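You operate a simulated robot arm through the tools that you are given. There is no shell and no other tool.

You run a simulated two-armed robot. Do the job below in one go: nothing can be reset, and whatever is moved stays where it is left.

JOB
Draw a soda in the blue glass and serve it on the brown coaster.
Fine: fill to the white line on the dispenser plate, swing the spout aside after, and centre the glass on the coaster. Set down upright: what you pick out.

It is judged by the outcome, as a careful person would: the job done as asked, and still so three seconds after it is handed in. It fails if anything else is knocked over, pushed out of place, dropped, spilled or broken.

ROBOT AND FRAMES
Two 7-joint arms with two-finger parallel grippers on one trunk that stands fixed in place. Base frame: the origin is at the foot of the trunk, x ahead of it, y to its left, z up. Units: mm, rad, N and s.
The left shoulder is at [20, 138, 1150], the right one opposite. With the tool pointing down near the work surface each hand reaches from about 100 to 480 mm from the base axis, measured 20 degrees to its own side. Payload 1.57 kg a hand.
The tool frame of a hand sits at the grasp point between the pads (the TCP): z along the fingers, y along the line on which they close. The tips reach 30 mm beyond it. Largest opening 80 mm; finger width 17, thickness 12; the body of the gripper, 40 by 82 mm, starts 80 mm behind the TCP.
Orientation is that of the tool frame in the base frame, as a unit quaternion [x, y, z, w]. With the fingers straight down and closing along the base's y, the tool's x points along the base's -x, its y along +y and its z along -z.

CONTROLS
- The arms move only by the tool move_arm. It takes "left_rows", "right_rows" or both (then of equal length, played together; a hand with none holds still); each is a list of rows, each an object of numbers (a shift or turn left out is 0, a gripper value left out holds the last): "claw": the opening, from 0 (shut) to 1 (fully open); "dx", "dy", "dz": the shift along the base's x, y, z in mm; "rx", "ry", "rz": the turn, a rotation vector about the base's x, y, z in rad. In form: [{"claw": .., "dx": .., "dy": .., "dz": .., "rx": .., "ry": .., "rz": ..}, ...]. A call has 1 to 20 rows; each row is the pose to reach, as a shift and turn from the pose commanded when the call began. A row lasts 0.2 s, in which the tool goes at most 50 mm and 0.15 rad; a call with a longer step from one row to the next is refused whole, and so is a gripper value outside its range. A pose out of reach is approached as far as the arm can. The call stops where the force on the tool passes 40 N (or 10 N more than at its start, if that is more) or the arm is blocked; 0.2 s more then pass. The fingers move at their own pace (about 45 mm/s each) and stop on an object; they squeeze with about 28 N. The grip force told is the motor's: it shows also when the fingers shut on nothing. Time passes only in rows, and 0.2 s behind the last, so rows that repeat a pose let the fingers close. The reply holds the time, the measured pose of the TCP, the force on the tool along the base axes, the opening and the grip force, in the units named above and with some noise, with the torque about the TCP (base axes, N m) and any sound that the robot's microphone picked up.
- Cameras (640 x 400 px; columns grow to the right, rows downward): "scene" is now at [167.6, 54.1, 1058.5]; the picture's right is [0.64, -0.77, 0.00], its down [-0.26, -0.22, -0.94] and it looks along [0.73, 0.60, -0.34] (base axes); focal length 214 px, centre (320, 200). "left" rides on the left gripper at [72, 7, -122] in its tool frame; the picture's right is [-0.09, 1.00, 0.00], its down [-0.84, -0.08, -0.54] and it looks along [-0.54, -0.05, 0.84] (tool axes); focal length 238 px, centre (320, 200). "right" rides on the right gripper at [72, -7, -122] in its tool frame; the picture's right is [0.09, 1.00, 0.00], its down [-0.84, 0.08, -0.54] and it looks along [-0.54, 0.05, 0.84] (tool axes); focal length 238 px, centre (320, 200). There is no depth. A picture from a camera that has moved, and an enlarged one, comes with that camera's place and axes in the base frame and with its lens. The place of the scene camera against the robot may be out by one fixed shift of up to 12 mm in any direction.
- capture(camera): a new picture of that camera. The clock stands still meanwhile.
- lift_body(by): slides the trunk up (or, below 0, down) by that many mm; the arms and the scene camera ride with it, the base frame stays. It gives what a move gives, with no picture.
- head_to(pan, tilt): turns the head with the scene camera to pan (to the left, within 1.047 rad either way) and tilt (down, from -0.506 to 1.204), counted from straight ahead of the robot. It gives what a move gives.
- close_up(camera, box): a new picture of the part [left, top, right, bottom] of that camera's present view, enlarged. The clock stands still meanwhile.
- hand_in(): hands the job in; it is judged then, once.

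Nothing tells you positions but the pictures and the camera data. Unless the task says otherwise, let go and move clear before handing in.

The tools are called after "Request:" as name(argument=value, ...) on one line, values as JSON. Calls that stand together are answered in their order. move_arm: Moves the arms, as the interface text tells. Its arguments: {"type":"object","properties":{"left_rows":{"type":"array","items":{"type":"object","properties":{"claw":{"type":"number"},"dx":{"type":"number"},"dy":{"type":"number"},"dz":{"type":"number"},"rx":{"type":"number"},"ry":{"type":"number"},"rz":{"type":"number"}}}},"right_rows":{"type":"array","items":{"type":"object","properties":{"claw":{"type":"number"},"dx":{"type":"number"},"dy":{"type":"number"},"dz":{"type":"number"},"rx":{"type":"number"},"ry":{"type":"number"},"rz":{"type":"number"}}}}},"required":[]} The other tools are called the same way: lift_body (by) slides the trunk up or down; head_to (pan, tilt) turns the head that bears the scene camera; capture (camera) takes a picture; close_up (camera, box) takes an enlarged picture of a part of a camera's view; hand_in () hands the job in.

At the start:

```text
time_s: 0.0
left_ee_pos: [185.4, 317.4, 1012.2]
left_tool_rot: [-0.043, 0.965, 0.011, -0.257]
left_force: [-0.2, 0.2, 0.8]
left_torque: [-0.02, -0.03, 0.05]
left_finger_gap: 80.2
left_finger_force: 0.0
right_ee_pos: [333.8, 17.1, 1044.1]
right_tool_rot: [0.0, 0.995, -0.002, -0.101]
right_force: [-0.2, 0.2, 0.3]
right_torque: [0.0, 0.0, -0.02]
right_finger_gap: 80.2
right_finger_force: 0.0
trunk travel left (down, up): [-525.0, 715.0]
head pan, tilt: [0.691, 0.346]
```

scene: 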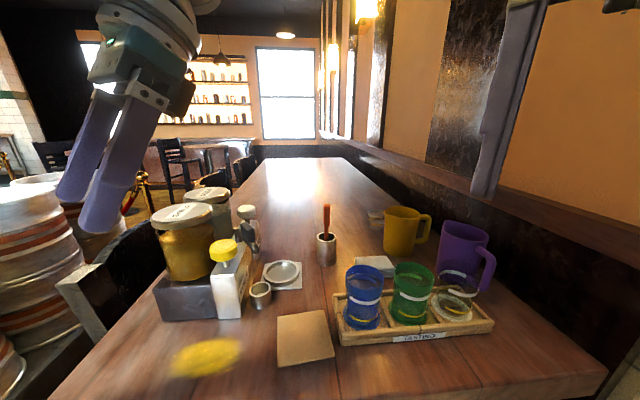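
right: 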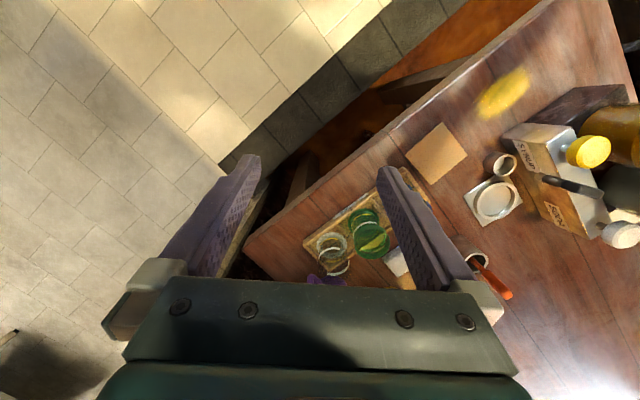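
left: 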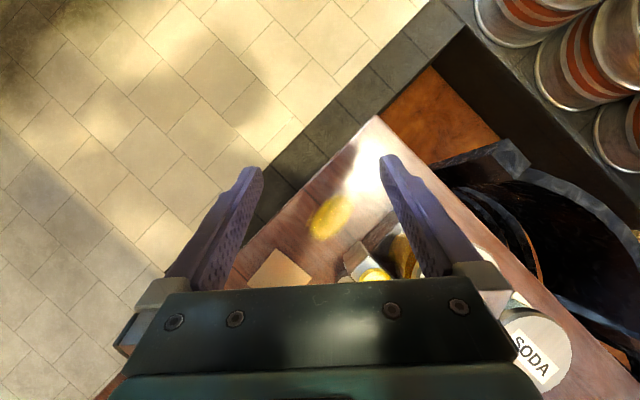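

I see a table with a tray of small glasses (blue, green, clear), a square tan coaster, and at the left jars or dispensers, one of them labelled SODA. I'll look closer before moving anything.

Request:
close_up(camera="scene", box=[130, 170, 310, 340])

Request:
close_up(camera="scene", box=[300, 190, 520, 360])

Request:
close_up(camera="right", box=[440, 60, 640, 260])

Request:
close_up(camera="left", box=[320, 180, 600, 400])

```text
2.35 times, centred on (220, 255) of scene
camera zoom: at [167.6, 54.1, 1058.5], right [0.64, -0.77, 0.0], down [-0.26, -0.22, -0.94], along [0.73, 0.6, -0.34], focal length 505 px, centre (555, 71)
```

zoom: 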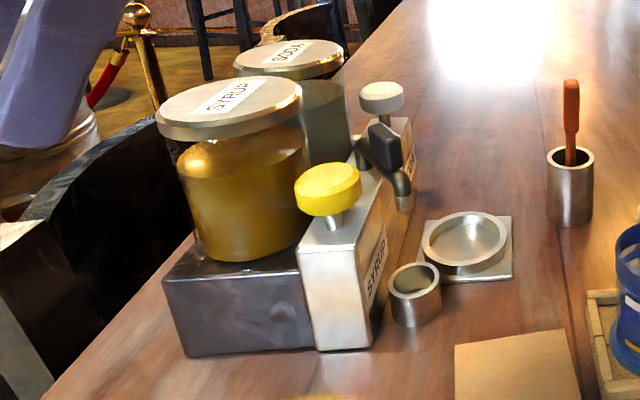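

```text
2.35 times, centred on (410, 275) of scene
camera zoom: at [167.6, 54.1, 1058.5], right [0.64, -0.77, 0.0], down [-0.26, -0.22, -0.94], along [0.73, 0.6, -0.34], focal length 505 px, centre (108, 24)
```

zoom: 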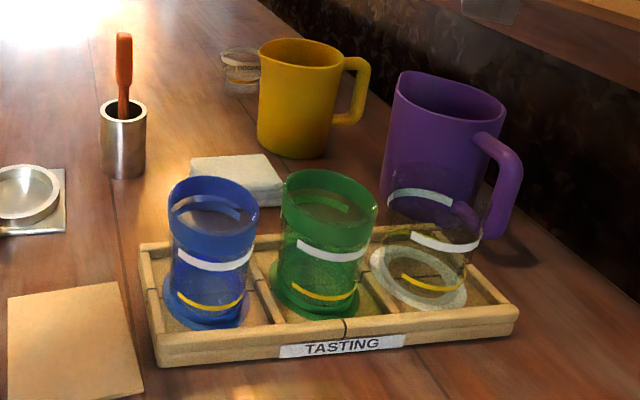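

```text
2.00 times, centred on (540, 160) of right
camera zoom: at [288.1, 11.3, 1176.9], right [-0.09, 1.0, 0.01], down [0.93, 0.08, 0.36], along [0.36, 0.05, -0.93], focal length 477 px, centre (-120, 280)
```

zoom: 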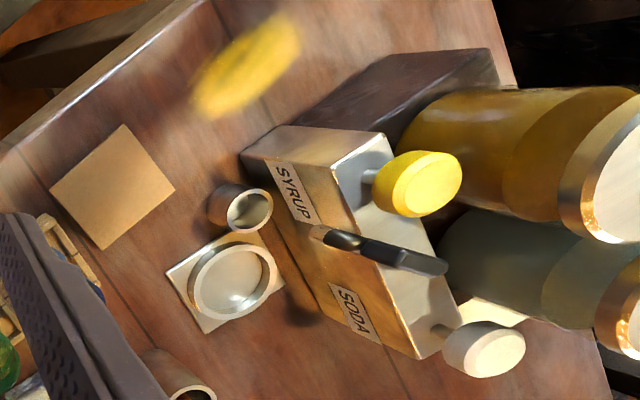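

```text
1.82 times, centred on (460, 290) of left
camera zoom: at [182.9, 316.2, 1153.2], right [0.0, 1.0, 0.0], down [1.0, 0.0, 0.05], along [0.05, 0.0, -1.0], focal length 433 px, centre (66, 36)
```

zoom: 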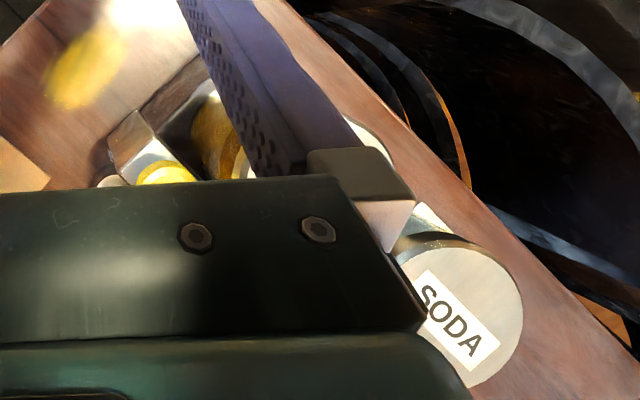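

The dispenser seems to have a yellow syrup knob, a white soda knob, a swivelling spout with a black grip, and a ringed plate in front. I'll look at the glasses, and from a better head angle.

Request:
close_up(camera="right", box=[290, 100, 520, 300])

Request:
head_to(pan=0.6, tilt=0.75)

```text
2.00 times, centred on (405, 200) of right
camera zoom: at [288.1, 11.3, 1176.9], right [-0.09, 1.0, 0.01], down [0.93, 0.08, 0.36], along [0.36, 0.05, -0.93], focal length 477 px, centre (150, 200)
```

zoom: 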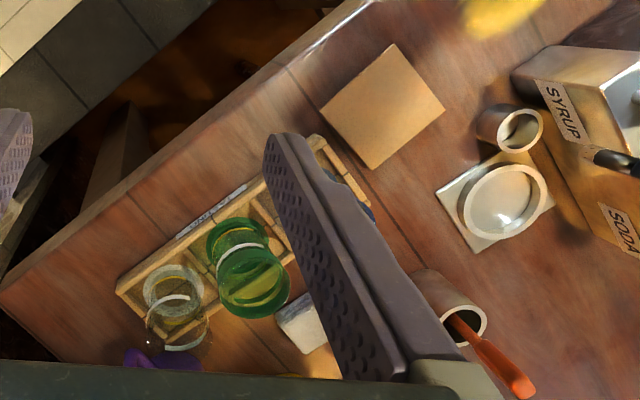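

```text
time_s: 0.9
left_ee_pos: [184.1, 318.5, 1011.0]
left_tool_rot: [-0.045, 0.965, 0.01, -0.259]
left_force: [-0.5, 0.0, 0.2]
left_torque: [0.01, 0.01, 0.01]
left_finger_gap: 80.0
left_finger_force: 0.1
right_ee_pos: [332.8, 16.7, 1041.6]
right_tool_rot: [0.0, 0.995, -0.003, -0.101]
right_force: [0.6, -0.3, -0.4]
right_torque: [-0.01, 0.0, 0.0]
right_finger_gap: 79.8
right_finger_force: 0.0
trunk travel left (down, up): [-525.0, 715.0]
head pan, tilt: [0.6, 0.75]
```

Request:
capture(camera="scene")

Request:
close_up(camera="scene", box=[300, 100, 500, 280])

Request:
close_up(camera="scene", box=[120, 60, 320, 240])

```text
taken
camera scene: at [164.2, 41.7, 1022.5], right [0.57, -0.82, 0.0], down [-0.56, -0.39, -0.73], along [0.6, 0.41, -0.68], focal length 214 px, centre (320, 200)
```

scene: 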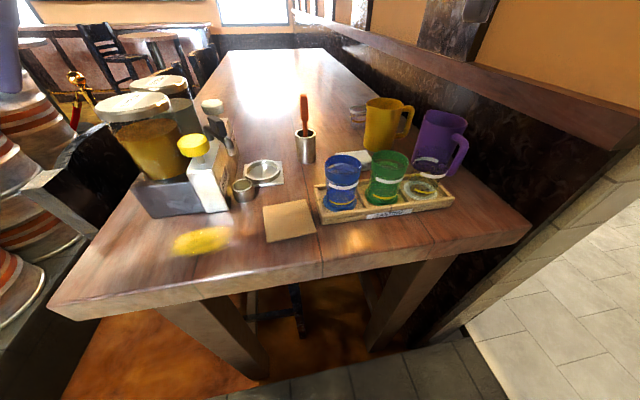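

```text
2.22 times, centred on (400, 190) of scene
camera zoom: at [164.2, 41.7, 1022.5], right [0.57, -0.82, 0.0], down [-0.56, -0.39, -0.73], along [0.6, 0.41, -0.68], focal length 477 px, centre (142, 222)
```

zoom: 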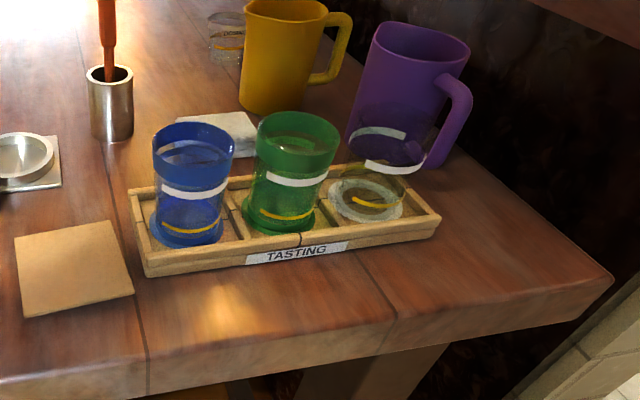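

```text
2.22 times, centred on (220, 150) of scene
camera zoom: at [164.2, 41.7, 1022.5], right [0.57, -0.82, 0.0], down [-0.56, -0.39, -0.73], along [0.6, 0.41, -0.68], focal length 477 px, centre (542, 311)
```

zoom: 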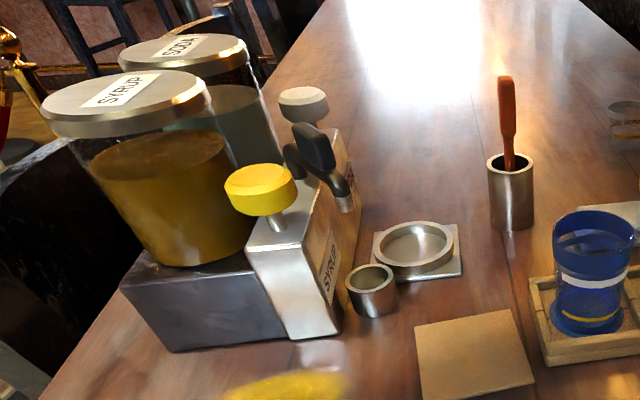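

The table looks turned about 45° to the base, with its top near z = 750, the plate at about (408, 357) and the blue glass at about (415, 167). I'll shift both hands, staying high, for better camera views.

Request:
move_arm(left_rows=[{"ry": -0.12, "dz": 20}, {"ry": -0.24, "dz": 40}, {"ry": -0.36, "dz": 60}, {"ry": -0.45, "dz": 80}, {"ry": -0.45, "dz": 80}], right_rows=[{"dx": -20, "dy": 20, "dz": 10}, {"dx": -40, "dy": 40, "dz": 20}, {"dx": -60, "dy": 60, "dz": 30}, {"dx": -80, "dy": 80, "dz": 40}, {"dx": -80, "dy": 80, "dz": 40}])

Request:
capture(camera="left")

Request:
capture(camera="right")

```text
time_s: 1.5
left_ee_pos: [151.6, 323.3, 1012.1]
left_tool_rot: [-0.061, 0.961, 0.016, -0.27]
left_force: [0.5, -0.4, 0.1]
left_torque: [-0.01, -0.01, 0.01]
left_finger_gap: 80.1
left_finger_force: 0.0
right_ee_pos: [296.7, 50.5, 1047.6]
right_tool_rot: [0.002, 0.992, -0.003, -0.123]
right_force: [-0.2, 0.2, 0.3]
right_torque: [0.04, 0.0, 0.03]
right_finger_gap: 80.2
right_finger_force: 0.1
trunk travel left (down, up): [-525.0, 715.0]
head pan, tilt: [0.6, 0.75]
stopped in row 3 (left hand): the arm was blocked; the commanded pose is now the measured one
```

```text
taken
camera left: at [153.3, 319.6, 1153.6], right [-0.03, 1.0, 0.02], down [1.0, 0.03, 0.03], along [0.03, 0.02, -1.0], focal length 238 px, centre (320, 200)
```

left: 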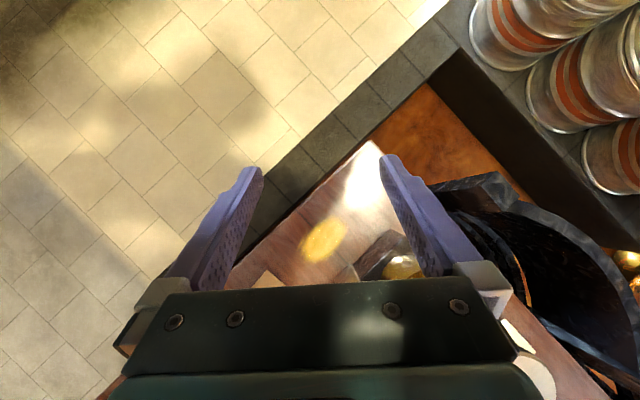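

```text
taken
camera right: at [256.1, 45.2, 1183.6], right [-0.09, 1.0, 0.02], down [0.94, 0.08, 0.32], along [0.32, 0.04, -0.95], focal length 238 px, centre (320, 200)
```

right: 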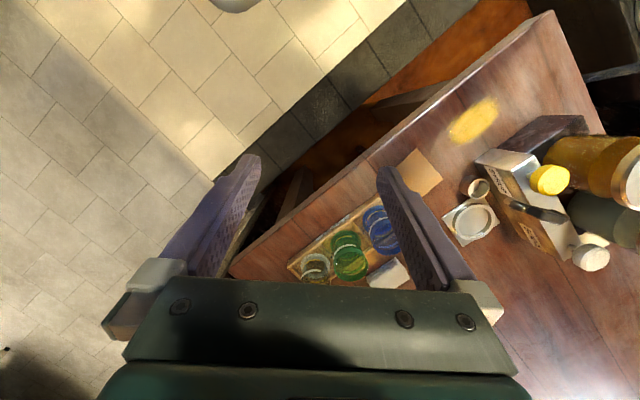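

The left arm hit a joint limit when tilting while close to the body. I'll move it out over the front of the table, still high up, and turn it there.

Request:
move_arm(left_rows=[{"dx": 25, "dy": -5}, {"dx": 50, "dy": -10}, {"dx": 75, "dy": -15, "ry": -0.05}, {"dx": 100, "dy": -20, "ry": -0.1}, {"dx": 125, "dy": -20, "ry": -0.2}, {"dx": 140, "dy": -20, "ry": -0.3}, {"dx": 140, "dy": -20, "ry": -0.4}, {"dx": 140, "dy": -20, "ry": -0.5}])

Request:
capture(camera="left")

```text
time_s: 3.3
left_ee_pos: [284.8, 306.8, 996.5]
left_tool_rot: [-0.069, 0.996, 0.008, -0.054]
left_force: [-0.7, 0.0, 0.0]
left_torque: [0.03, -0.03, -0.01]
left_finger_gap: 79.9
left_finger_force: 0.1
right_ee_pos: [295.8, 50.3, 1048.5]
right_tool_rot: [0.003, 0.992, -0.002, -0.122]
right_force: [-0.2, -0.6, -0.3]
right_torque: [0.01, -0.01, 0.02]
right_finger_gap: 80.2
right_finger_force: 0.0
trunk travel left (down, up): [-525.0, 715.0]
head pan, tilt: [0.6, 0.75]
```

```text
taken
camera left: at [226.2, 300.9, 1125.5], right [-0.04, 1.0, 0.01], down [0.89, 0.03, 0.45], along [0.45, 0.03, -0.89], focal length 238 px, centre (320, 200)
```

left: 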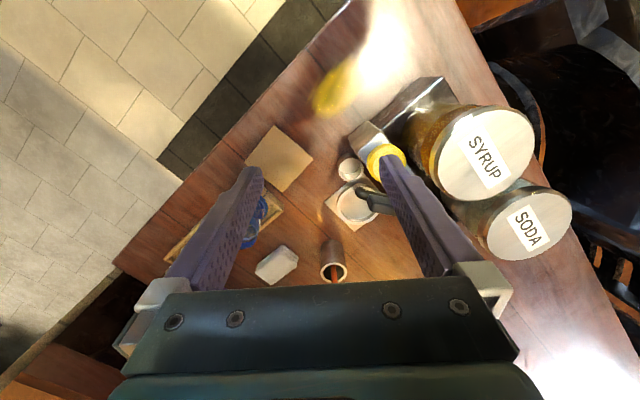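

Request:
close_up(camera="left", box=[220, 100, 420, 290])

Request:
close_up(camera="left", box=[310, 110, 430, 250])

Request:
capture(camera="scene")

```text
2.11 times, centred on (320, 195) of left
camera zoom: at [226.2, 300.9, 1125.5], right [-0.04, 1.0, 0.01], down [0.89, 0.03, 0.45], along [0.45, 0.03, -0.89], focal length 502 px, centre (320, 210)
```

zoom: 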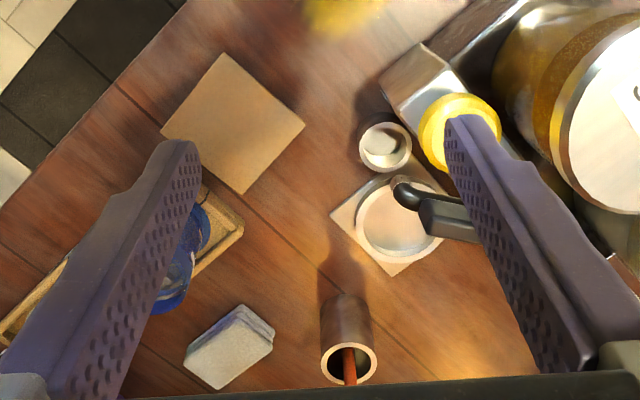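

```text
2.86 times, centred on (370, 180) of left
camera zoom: at [226.2, 300.9, 1125.5], right [-0.04, 1.0, 0.01], down [0.89, 0.03, 0.45], along [0.45, 0.03, -0.89], focal length 681 px, centre (177, 257)
```

zoom: 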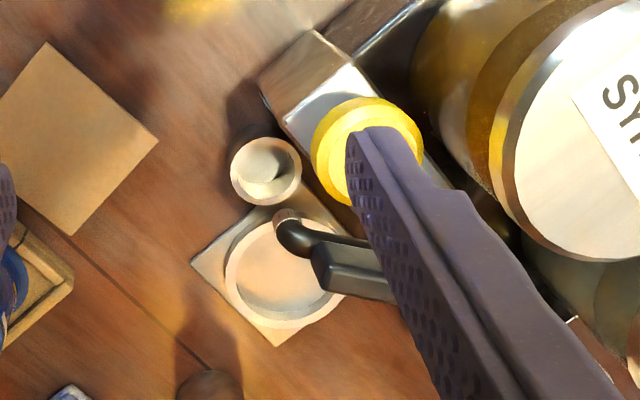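

```text
taken
camera scene: at [164.0, 41.6, 1022.4], right [0.56, -0.83, 0.0], down [-0.56, -0.39, -0.73], along [0.6, 0.41, -0.68], focal length 214 px, centre (320, 200)
```

scene: 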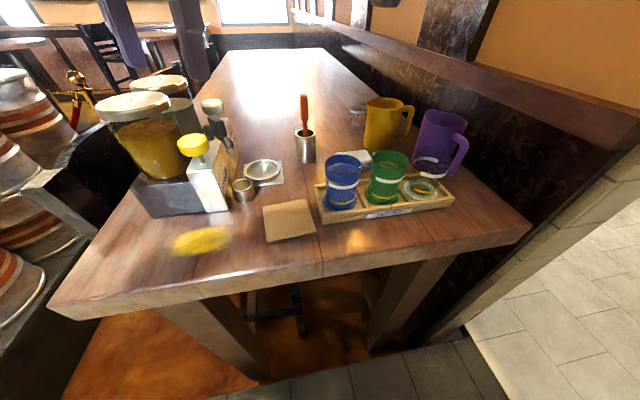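

Request:
close_up(camera="scene", box=[170, 90, 250, 220])

Request:
close_up(camera="right", box=[440, 130, 620, 280])

Request:
close_up(camera="right", box=[280, 180, 440, 300])

Request:
close_up(camera="scene", box=[310, 140, 470, 230])

```text
3.08 times, centred on (210, 155) of scene
camera zoom: at [164.0, 41.6, 1022.4], right [0.56, -0.83, 0.0], down [-0.56, -0.39, -0.73], along [0.6, 0.41, -0.68], focal length 660 px, centre (658, 338)
```

zoom: 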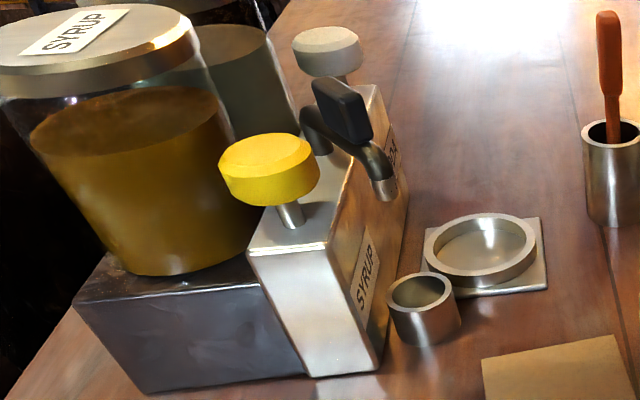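

```text
2.67 times, centred on (530, 205) of right
camera zoom: at [255.8, 45.4, 1183.7], right [-0.09, 1.0, 0.02], down [0.94, 0.08, 0.32], along [0.32, 0.04, -0.95], focal length 636 px, centre (-240, 187)
```

zoom: 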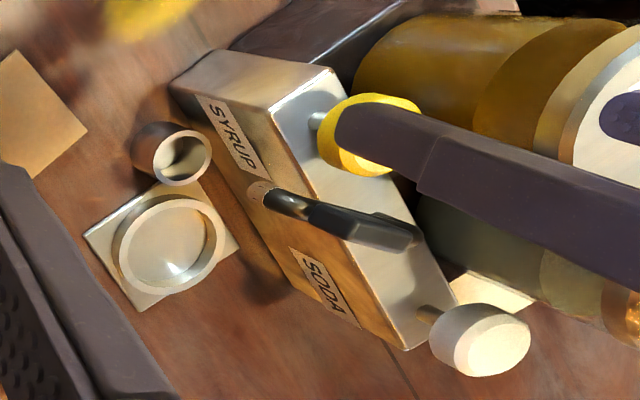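

```text
3.33 times, centred on (360, 240) of right
camera zoom: at [255.8, 45.4, 1183.7], right [-0.09, 1.0, 0.02], down [0.94, 0.08, 0.32], along [0.32, 0.04, -0.95], focal length 794 px, centre (187, 67)
```

zoom: 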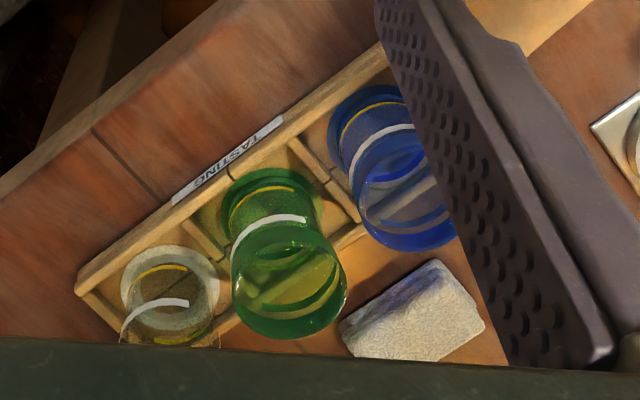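

```text
4.00 times, centred on (390, 185) of scene
camera zoom: at [164.0, 41.6, 1022.4], right [0.56, -0.83, 0.0], down [-0.56, -0.39, -0.73], along [0.6, 0.41, -0.68], focal length 858 px, centre (40, 260)
```

zoom: 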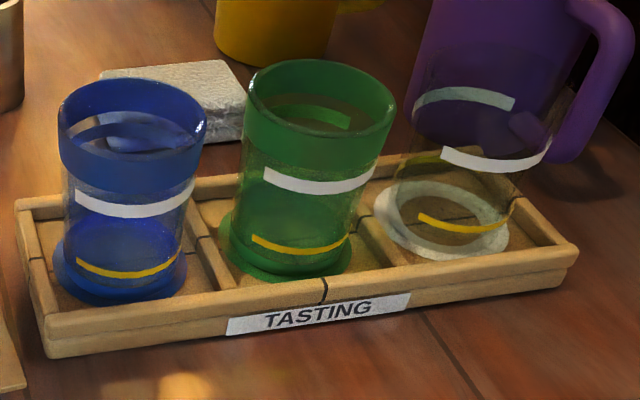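

The spout seems to be parked over the small drip cup at about (350, 357), with the plate near (434, 389), the coaster near (353, 240), the white soda knob near (433, 518, 848) and the blue glass near (435, 179). I'll move the right hand out of the way and slide the left hand over so its camera sees the glass.

Request:
move_arm(left_rows=[{"dx": 5, "dy": -30, "dz": 0}, {"dx": 10, "dy": -60}, {"dx": 10, "dy": -90}, {"dx": 10, "dy": -120}, {"dx": 10, "dy": -120}, {"dx": 10, "dy": -120}], right_rows=[{"dx": -5, "dy": -45}, {"dx": -10, "dy": -90}, {"dx": -15, "dy": -135}, {"dx": -20, "dy": -180}, {"dx": -20, "dy": -220}, {"dx": -20, "dy": -220}])

Request:
capture(camera="left")

```text
time_s: 4.9
left_ee_pos: [300.1, 186.0, 1004.3]
left_tool_rot: [-0.067, 0.997, 0.005, -0.036]
left_force: [0.7, -0.4, -0.4]
left_torque: [-0.01, 0.03, -0.01]
left_finger_gap: 80.3
left_finger_force: 0.1
right_ee_pos: [262.7, -177.0, 1020.0]
right_tool_rot: [0.001, 0.984, -0.046, -0.174]
right_force: [0.3, -0.9, 0.9]
right_torque: [0.0, -0.02, 0.0]
right_finger_gap: 80.2
right_finger_force: 0.0
trunk travel left (down, up): [-525.0, 715.0]
head pan, tilt: [0.6, 0.75]
stopped in row 6 (right hand): the arm was blocked; the commanded pose is now the measured one
```

```text
taken
camera left: at [236.4, 180.6, 1131.7], right [-0.04, 1.0, 0.01], down [0.88, 0.03, 0.48], along [0.48, 0.03, -0.88], focal length 238 px, centre (320, 200)
```

left: 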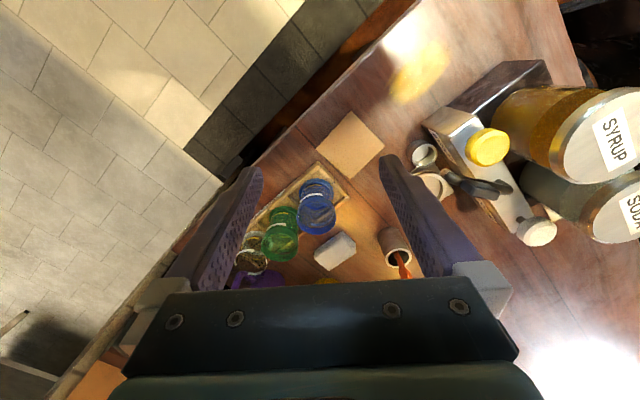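

Request:
close_up(camera="left", box=[240, 100, 390, 280])

Request:
close_up(camera="left", box=[400, 80, 580, 260])

Request:
close_up(camera="left", box=[285, 165, 350, 245])

```text
2.22 times, centred on (315, 190) of left
camera zoom: at [236.4, 180.6, 1131.7], right [-0.04, 1.0, 0.01], down [0.88, 0.03, 0.48], along [0.48, 0.03, -0.88], focal length 530 px, centre (331, 222)
```

zoom: 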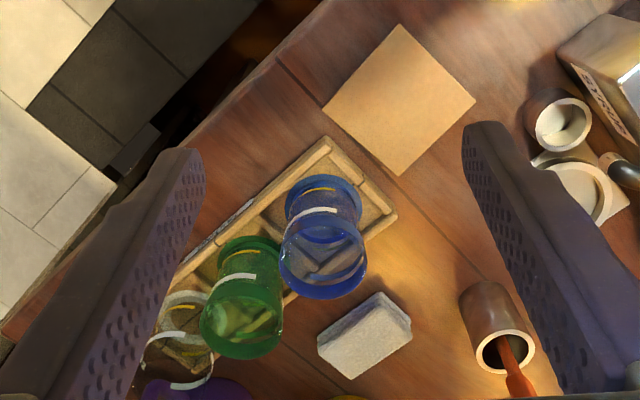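

```text
2.22 times, centred on (490, 170) of left
camera zoom: at [236.4, 180.6, 1131.7], right [-0.04, 1.0, 0.01], down [0.88, 0.03, 0.48], along [0.48, 0.03, -0.88], focal length 530 px, centre (-58, 267)
```

zoom: 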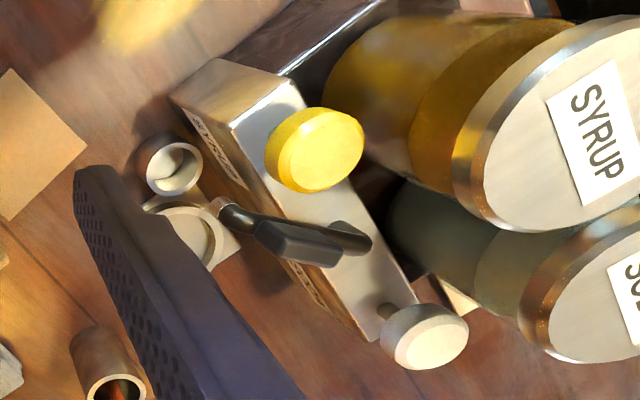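

```text
5.00 times, centred on (318, 205) of left
camera zoom: at [236.4, 180.6, 1131.7], right [-0.04, 1.0, 0.01], down [0.88, 0.03, 0.48], along [0.48, 0.03, -0.88], focal length 1192 px, centre (332, 175)
```

zoom: 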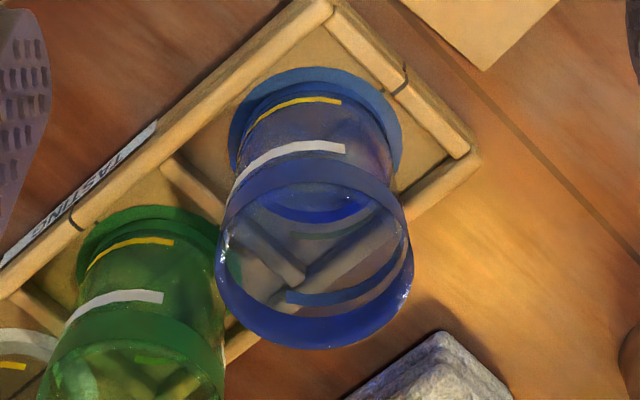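

The blue glass stands upright in the tray: open rim on top at z ≈ 820, foot at about (438, 187), about 90 mm tall and 61 mm wide. I'll lower the trunk for better reach and a flatter view, then look again.

Request:
lift_body(by=-100)

Request:
capture(camera="scene")

Request:
capture(camera="left")

```text
time_s: 6.2
left_ee_pos: [298.9, 185.7, 905.4]
left_tool_rot: [-0.065, 0.997, 0.006, -0.036]
left_force: [-0.8, -0.2, 0.5]
left_torque: [0.0, 0.02, 0.02]
left_finger_gap: 80.1
left_finger_force: 0.0
right_ee_pos: [263.2, -178.3, 919.8]
right_tool_rot: [-0.001, 0.984, -0.046, -0.173]
right_force: [0.3, -0.4, 0.3]
right_torque: [0.03, 0.03, 0.0]
right_finger_gap: 80.0
right_finger_force: 0.2
trunk travel left (down, up): [-425.0, 815.0]
head pan, tilt: [0.6, 0.75]
```

```text
taken
camera scene: at [164.2, 41.6, 922.5], right [0.56, -0.83, 0.0], down [-0.56, -0.39, -0.73], along [0.6, 0.41, -0.68], focal length 214 px, centre (320, 200)
```

scene: 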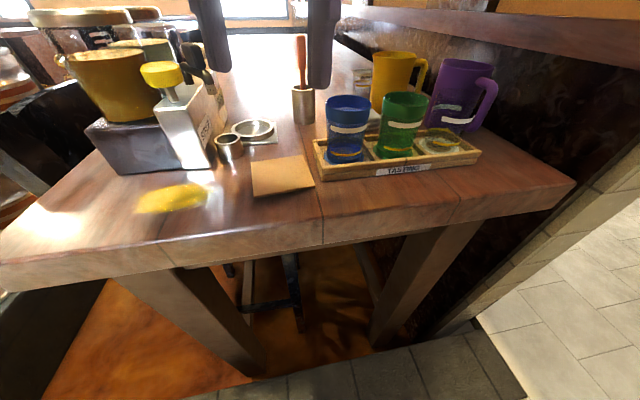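

```text
taken
camera left: at [236.4, 180.6, 1031.9], right [-0.04, 1.0, 0.01], down [0.88, 0.03, 0.48], along [0.48, 0.03, -0.88], focal length 238 px, centre (320, 200)
```

left: 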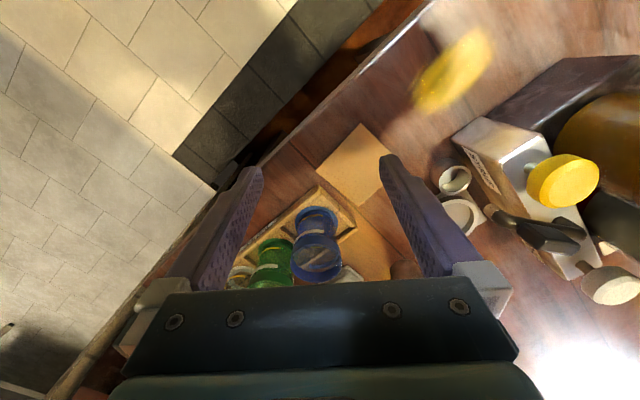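

Request:
close_up(camera="left", box=[270, 110, 400, 290])

Request:
close_up(camera="left", box=[420, 100, 640, 310])

Request:
close_up(camera="scene", box=[70, 20, 320, 200])

Request:
close_up(camera="scene", box=[300, 70, 500, 190])

```text
2.22 times, centred on (335, 200) of left
camera zoom: at [236.4, 180.6, 1031.9], right [-0.04, 1.0, 0.01], down [0.88, 0.03, 0.48], along [0.48, 0.03, -0.88], focal length 530 px, centre (287, 200)
```

zoom: 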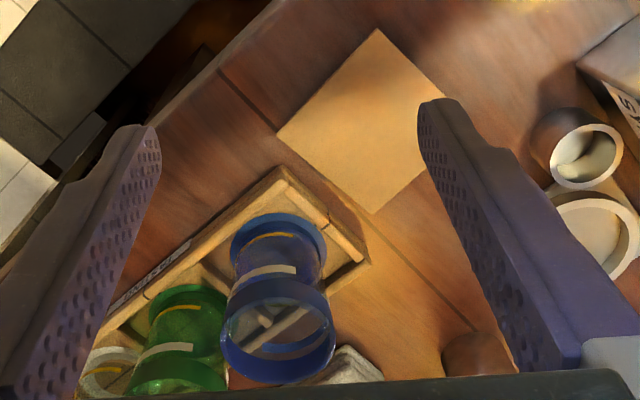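

```text
1.90 times, centred on (530, 205) of left
camera zoom: at [236.4, 180.6, 1031.9], right [-0.04, 1.0, 0.01], down [0.88, 0.03, 0.48], along [0.48, 0.03, -0.88], focal length 454 px, centre (-80, 190)
```

zoom: 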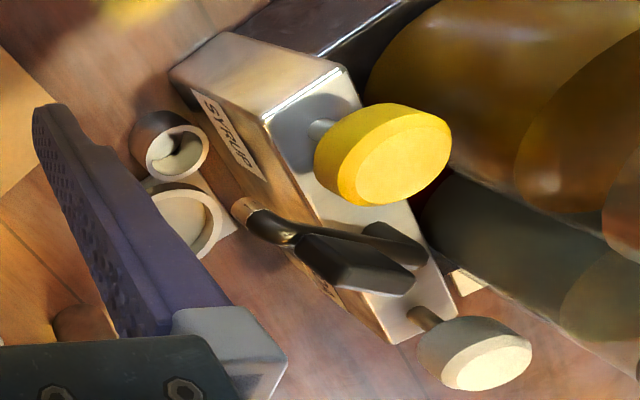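

```text
2.22 times, centred on (195, 110) of scene
camera zoom: at [164.2, 41.6, 922.5], right [0.56, -0.83, 0.0], down [-0.56, -0.39, -0.73], along [0.6, 0.41, -0.68], focal length 477 px, centre (598, 400)
```

zoom: 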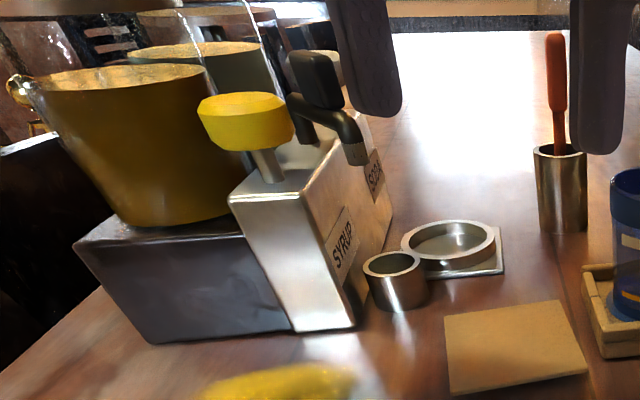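

```text
3.20 times, centred on (400, 130) of scene
camera zoom: at [164.2, 41.6, 922.5], right [0.56, -0.83, 0.0], down [-0.56, -0.39, -0.73], along [0.6, 0.41, -0.68], focal length 686 px, centre (64, 424)
```

zoom: 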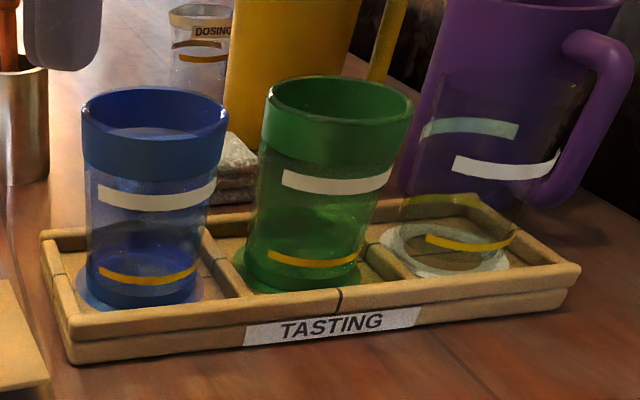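

I'll look at the plate, spout and knob from lower down before grasping, so I can plan the placement. This keeps the hand above knob height.

Request:
move_arm(left_rows=[{"dx": 0, "dy": 35, "dz": 10}, {"dx": 0, "dy": 70, "dz": 20}, {"dx": 0, "dy": 105, "dz": 20}, {"dx": 0, "dy": 130, "dz": 20}, {"dx": 0, "dy": 130, "dz": 20}])

Request:
close_up(camera="left", box=[200, 100, 460, 290])

Request:
capture(camera="left")

```text
time_s: 7.4
left_ee_pos: [294.3, 314.6, 912.6]
left_tool_rot: [-0.062, 0.996, 0.014, -0.063]
left_force: [1.0, 0.9, -0.7]
left_torque: [0.01, 0.01, 0.02]
left_finger_gap: 79.9
left_finger_force: 0.1
right_ee_pos: [263.7, -176.8, 919.0]
right_tool_rot: [0.0, 0.984, -0.045, -0.173]
right_force: [0.5, 0.2, -0.1]
right_torque: [-0.01, -0.01, 0.0]
right_finger_gap: 80.1
right_finger_force: 0.0
trunk travel left (down, up): [-425.0, 815.0]
head pan, tilt: [0.6, 0.75]
```

```text
2.11 times, centred on (330, 195) of left
camera zoom: at [238.1, 308.5, 1042.3], right [-0.03, 1.0, 0.02], down [0.9, 0.02, 0.43], along [0.43, 0.03, -0.9], focal length 502 px, centre (299, 210)
```

zoom: 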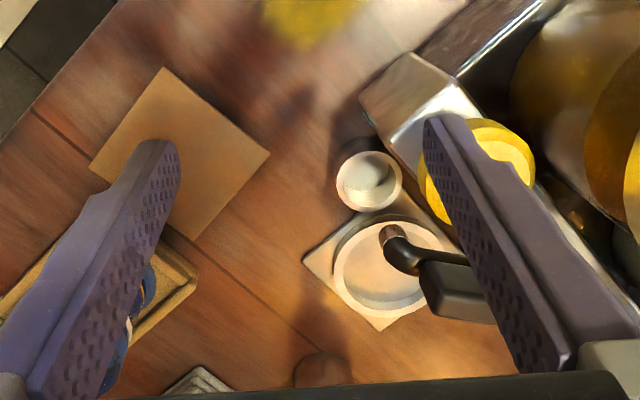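

```text
taken
camera left: at [238.1, 308.5, 1042.3], right [-0.03, 1.0, 0.02], down [0.9, 0.02, 0.43], along [0.43, 0.03, -0.9], focal length 238 px, centre (320, 200)
```

left: 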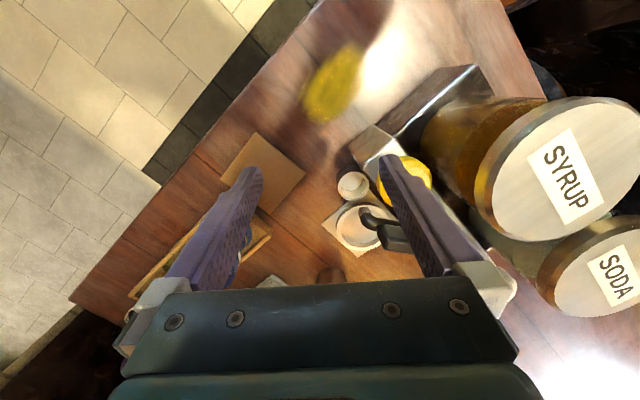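

The ring plate sits near (431, 387), and the spout arcs over from the column to the drip cup. Now I'll turn the left hand to a forward-tilted pose, behind and above the blue glass, ready to grasp.

Request:
move_arm(left_rows=[{"dx": 0, "dy": -12, "rx": -0.018, "ry": -0.124, "rz": -0.056}, {"dx": 0, "dy": -24, "rx": -0.036, "ry": -0.248, "rz": -0.112}, {"dx": 5, "dy": -36, "rx": -0.055, "ry": -0.373, "rz": -0.168}, {"dx": 10, "dy": -48, "rx": -0.073, "ry": -0.497, "rz": -0.224}, {"dx": 20, "dy": -60, "rx": -0.091, "ry": -0.621, "rz": -0.28}, {"dx": 30, "dy": -72, "rx": -0.11, "ry": -0.745, "rz": -0.336}, {"dx": 40, "dy": -84, "dz": -5, "rx": -0.128, "ry": -0.87, "rz": -0.392}, {"dx": 50, "dy": -96, "dz": -10, "rx": -0.146, "ry": -0.994, "rz": -0.448}, {"dx": 50, "dy": -96, "dz": -10, "rx": -0.146, "ry": -0.994, "rz": -0.448}])

Request:
capture(camera="left")

Request:
capture(camera="scene")

```text
time_s: 8.1
left_ee_pos: [276.7, 299.7, 882.9]
left_tool_rot: [-0.016, 1.0, 0.0, -0.008]
left_force: [-0.2, 0.1, -0.9]
left_torque: [-0.01, 0.01, -0.02]
left_finger_gap: 80.0
left_finger_force: 0.0
right_ee_pos: [263.3, -177.2, 919.9]
right_tool_rot: [0.0, 0.984, -0.045, -0.174]
right_force: [0.7, -0.2, -0.6]
right_torque: [0.01, 0.03, 0.02]
right_finger_gap: 79.8
right_finger_force: 0.1
trunk travel left (down, up): [-425.0, 815.0]
head pan, tilt: [0.6, 0.75]
stopped in row 3 (left hand): the arm was blocked; the commanded pose is now the measured one
```

```text
taken
camera left: at [206.5, 302.1, 1005.1], right [0.06, 1.0, 0.0], down [0.85, -0.05, 0.53], along [0.53, -0.03, -0.85], focal length 238 px, centre (320, 200)
```

left: 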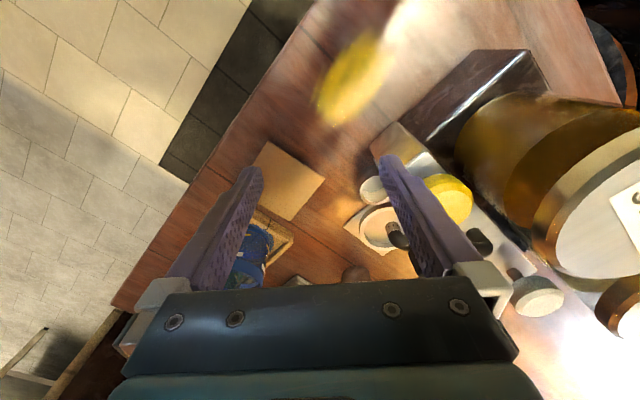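

```text
taken
camera scene: at [164.1, 41.6, 922.5], right [0.56, -0.83, 0.0], down [-0.56, -0.39, -0.73], along [0.6, 0.41, -0.68], focal length 214 px, centre (320, 200)
```

scene: 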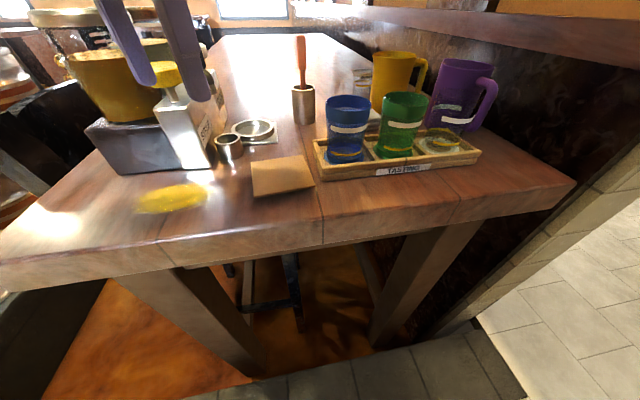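

The arm folds too tightly when it tilts close in. I'll move the hand out over the tray at a safe height first, then tilt it.

Request:
move_arm(left_rows=[{"dx": 20, "dy": -20, "dz": 15}, {"dx": 40, "dy": -40, "dz": 30}, {"dx": 60, "dy": -60, "dz": 40}, {"dx": 80, "dy": -75, "dz": 50}, {"dx": 100, "dy": -90, "dz": 50}, {"dx": 120, "dy": -100, "dz": 50}, {"dx": 120, "dy": -100, "dz": 50}, {"dx": 120, "dy": -100, "dz": 50}])

```text
time_s: 9.8
left_ee_pos: [397.6, 198.2, 933.9]
left_tool_rot: [-0.017, 1.0, 0.0, -0.006]
left_force: [-0.8, 0.9, -0.1]
left_torque: [0.04, 0.01, -0.01]
left_finger_gap: 80.0
left_finger_force: 0.1
right_ee_pos: [263.2, -176.7, 918.6]
right_tool_rot: [-0.001, 0.984, -0.046, -0.173]
right_force: [0.0, 0.6, -0.4]
right_torque: [-0.01, 0.03, -0.02]
right_finger_gap: 79.7
right_finger_force: 0.1
trunk travel left (down, up): [-425.0, 815.0]
head pan, tilt: [0.6, 0.75]
```

Request:
move_arm(left_rows=[{"rx": -0.022, "ry": -0.123, "rz": -0.05}, {"rx": -0.044, "ry": -0.246, "rz": -0.1}, {"rx": -0.065, "ry": -0.37, "rz": -0.15}, {"rx": -0.087, "ry": -0.493, "rz": -0.2}, {"rx": -0.109, "ry": -0.616, "rz": -0.25}, {"rx": -0.131, "ry": -0.74, "rz": -0.3}, {"rx": -0.152, "ry": -0.863, "rz": -0.35}, {"rx": -0.152, "ry": -0.863, "rz": -0.35}])

Request:
capture(camera="left")

Request:
capture(camera="scene")

```text
time_s: 11.7
left_ee_pos: [397.5, 199.0, 934.6]
left_tool_rot: [0.156, 0.895, -0.078, 0.411]
left_force: [-0.2, 0.3, 0.6]
left_torque: [-0.04, -0.03, 0.0]
left_finger_gap: 80.0
left_finger_force: 0.0
right_ee_pos: [263.3, -177.5, 919.7]
right_tool_rot: [-0.002, 0.984, -0.046, -0.174]
right_force: [0.6, -0.1, 0.1]
right_torque: [0.01, -0.01, -0.01]
right_finger_gap: 79.9
right_finger_force: 0.1
trunk travel left (down, up): [-425.0, 815.0]
head pan, tilt: [0.6, 0.75]
```

```text
taken
camera left: at [268.7, 252.0, 958.4], right [0.4, 0.92, 0.06], down [0.1, -0.11, 0.99], along [0.91, -0.39, -0.14], focal length 238 px, centre (320, 200)
```

left: 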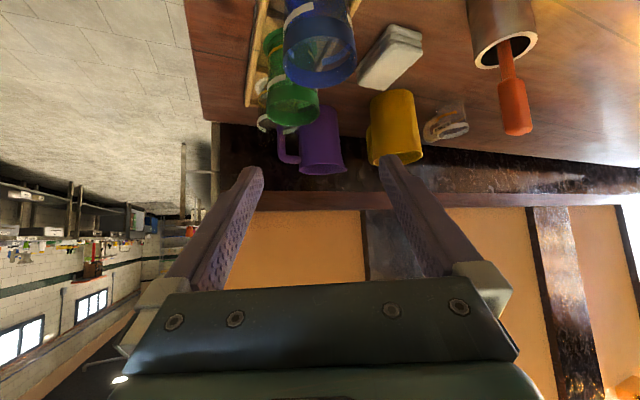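

```text
taken
camera scene: at [164.2, 41.6, 922.5], right [0.56, -0.83, 0.0], down [-0.56, -0.39, -0.73], along [0.6, 0.41, -0.68], focal length 214 px, centre (320, 200)
```

scene: 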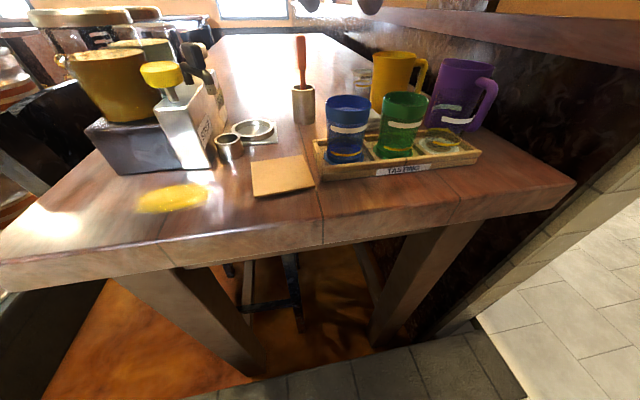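

Request:
move_arm(left_rows=[{"dx": -15, "dy": 6, "dz": -20}, {"dx": -30, "dy": 12, "dz": -40}, {"dx": -40, "dy": 17, "dz": -60}, {"dx": -40, "dy": 17, "dz": -78}, {"dx": -40, "dy": 17, "dz": -78}])

Request:
capture(camera="left")

Request:
capture(camera="scene")

```text
time_s: 12.8
left_ee_pos: [356.7, 216.4, 853.2]
left_tool_rot: [0.154, 0.897, -0.078, 0.408]
left_force: [1.3, 0.6, 0.0]
left_torque: [0.01, -0.02, -0.01]
left_finger_gap: 80.1
left_finger_force: 0.1
right_ee_pos: [263.7, -177.6, 918.7]
right_tool_rot: [0.0, 0.984, -0.045, -0.173]
right_force: [0.9, -0.3, -0.5]
right_torque: [-0.01, -0.02, 0.01]
right_finger_gap: 80.2
right_finger_force: 0.2
trunk travel left (down, up): [-425.0, 815.0]
head pan, tilt: [0.6, 0.75]
```

```text
taken
camera left: at [228.5, 269.9, 878.8], right [0.4, 0.92, 0.06], down [0.11, -0.11, 0.99], along [0.91, -0.39, -0.14], focal length 238 px, centre (320, 200)
```

left: 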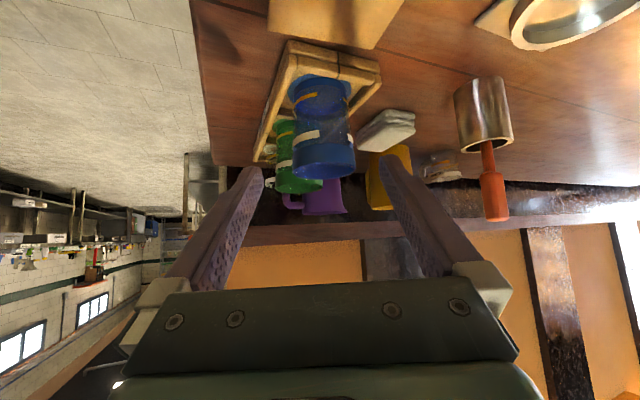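

```text
taken
camera scene: at [164.1, 41.7, 922.5], right [0.56, -0.83, 0.0], down [-0.56, -0.39, -0.73], along [0.6, 0.41, -0.68], focal length 214 px, centre (320, 200)
```

scene: 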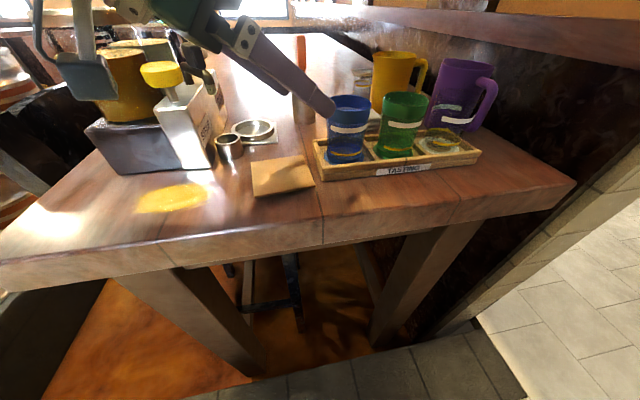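

Request:
close_up(camera="left", box=[250, 30, 400, 210])

Request:
close_up(camera="scene", box=[200, 0, 460, 190])

```text
2.22 times, centred on (325, 120) of left
camera zoom: at [228.5, 269.9, 878.8], right [0.4, 0.92, 0.06], down [0.11, -0.11, 0.99], along [0.91, -0.39, -0.14], focal length 530 px, centre (309, 378)
```

zoom: 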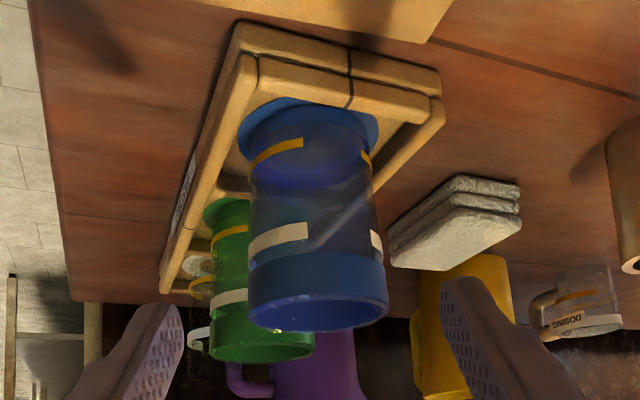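

```text
2.11 times, centred on (330, 95) of scene
camera zoom: at [164.1, 41.7, 922.5], right [0.56, -0.83, 0.0], down [-0.56, -0.39, -0.73], along [0.6, 0.41, -0.68], focal length 452 px, centre (299, 421)
```

zoom: 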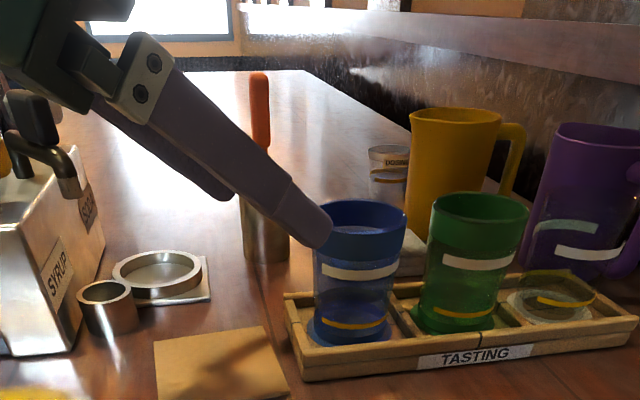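

The glass is centred between the fingers at about (438, 188), with its rim near z = 816. I'm advancing along the tool axis so the fingers straddle it, pausing partway to check.

Request:
move_arm(left_rows=[{"dx": 11, "dy": -4, "dz": -9}, {"dx": 22, "dy": -8, "dz": -18}, {"dx": 33, "dy": -11, "dz": -27}, {"dx": 44, "dy": -15, "dz": -36}, {"dx": 44, "dy": -15, "dz": -36}])

Request:
capture(camera="left")

Request:
close_up(camera="scene", box=[200, 0, 460, 190])

```text
time_s: 14.1
left_ee_pos: [402.2, 202.4, 817.3]
left_tool_rot: [0.155, 0.896, -0.078, 0.408]
left_force: [-0.7, -0.1, 1.1]
left_torque: [0.01, -0.01, 0.0]
left_finger_gap: 79.8
left_finger_force: 0.0
right_ee_pos: [263.3, -177.1, 918.6]
right_tool_rot: [-0.001, 0.984, -0.045, -0.173]
right_force: [-0.8, -0.3, -0.2]
right_torque: [-0.01, 0.01, 0.03]
right_finger_gap: 80.5
right_finger_force: 0.0
trunk travel left (down, up): [-425.0, 815.0]
head pan, tilt: [0.6, 0.75]
```

```text
taken
camera left: at [272.3, 255.0, 843.2], right [0.4, 0.92, 0.06], down [0.11, -0.11, 0.99], along [0.91, -0.39, -0.14], focal length 238 px, centre (320, 200)
```

left: 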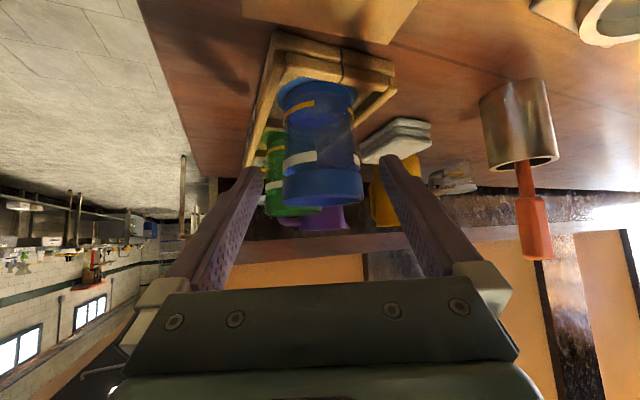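

```text
2.11 times, centred on (330, 95) of scene
camera zoom: at [164.1, 41.7, 922.5], right [0.56, -0.83, 0.0], down [-0.56, -0.39, -0.73], along [0.6, 0.41, -0.68], focal length 452 px, centre (299, 421)
```

zoom: 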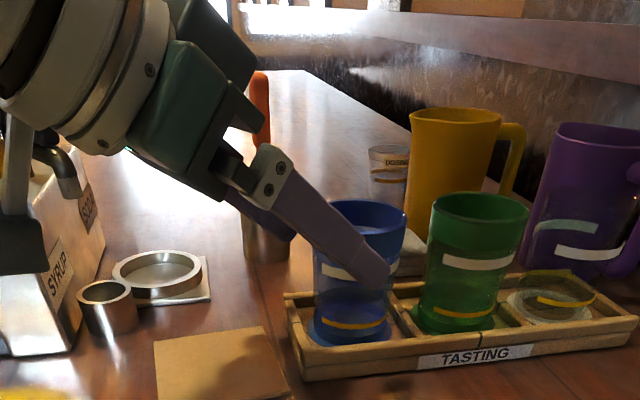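

Request:
move_arm(left_rows=[{"dx": 9, "dy": -3.5, "dz": -9}, {"dx": 18, "dy": -7, "dz": -18}, {"dx": 27, "dy": -10.5, "dz": -27}, {"dx": 35, "dy": -14, "dz": -36}, {"dx": 35, "dy": -14, "dz": -36}])

Request:
capture(camera="left")

Request:
close_up(camera="scene", box=[200, 0, 460, 190])

```text
time_s: 15.2
left_ee_pos: [435.1, 186.8, 781.5]
left_tool_rot: [0.155, 0.896, -0.078, 0.408]
left_force: [-0.3, -0.3, -0.3]
left_torque: [-0.03, 0.0, -0.01]
left_finger_gap: 80.0
left_finger_force: 0.1
right_ee_pos: [263.4, -177.8, 919.4]
right_tool_rot: [-0.001, 0.984, -0.045, -0.173]
right_force: [-0.2, -0.4, 0.4]
right_torque: [0.0, 0.0, -0.02]
right_finger_gap: 80.0
right_finger_force: 0.0
trunk travel left (down, up): [-425.0, 815.0]
head pan, tilt: [0.6, 0.75]
```

```text
taken
camera left: at [307.3, 239.3, 807.5], right [0.4, 0.92, 0.06], down [0.11, -0.11, 0.99], along [0.91, -0.39, -0.14], focal length 238 px, centre (320, 200)
```

left: 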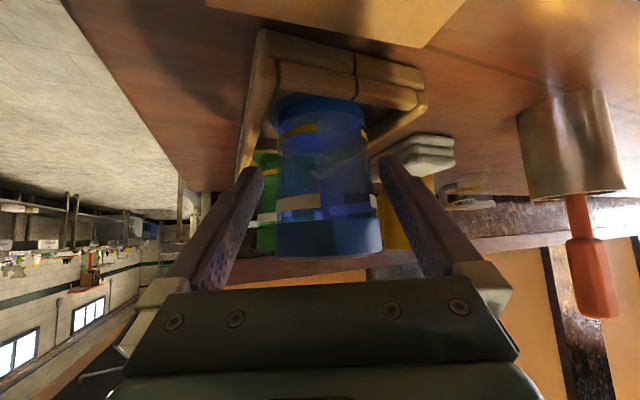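

```text
2.11 times, centred on (330, 95) of scene
camera zoom: at [164.1, 41.7, 922.5], right [0.56, -0.83, 0.0], down [-0.56, -0.39, -0.73], along [0.6, 0.41, -0.68], focal length 452 px, centre (299, 421)
```

zoom: 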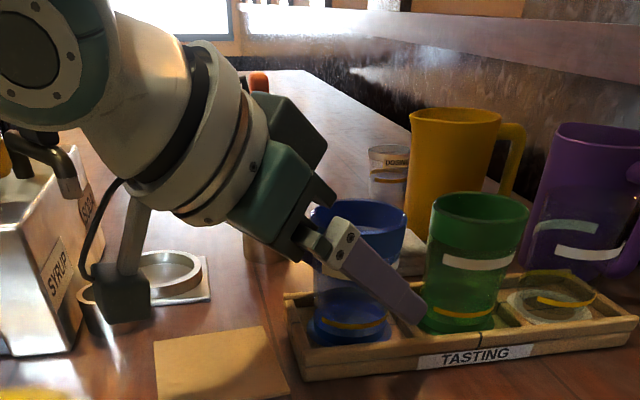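

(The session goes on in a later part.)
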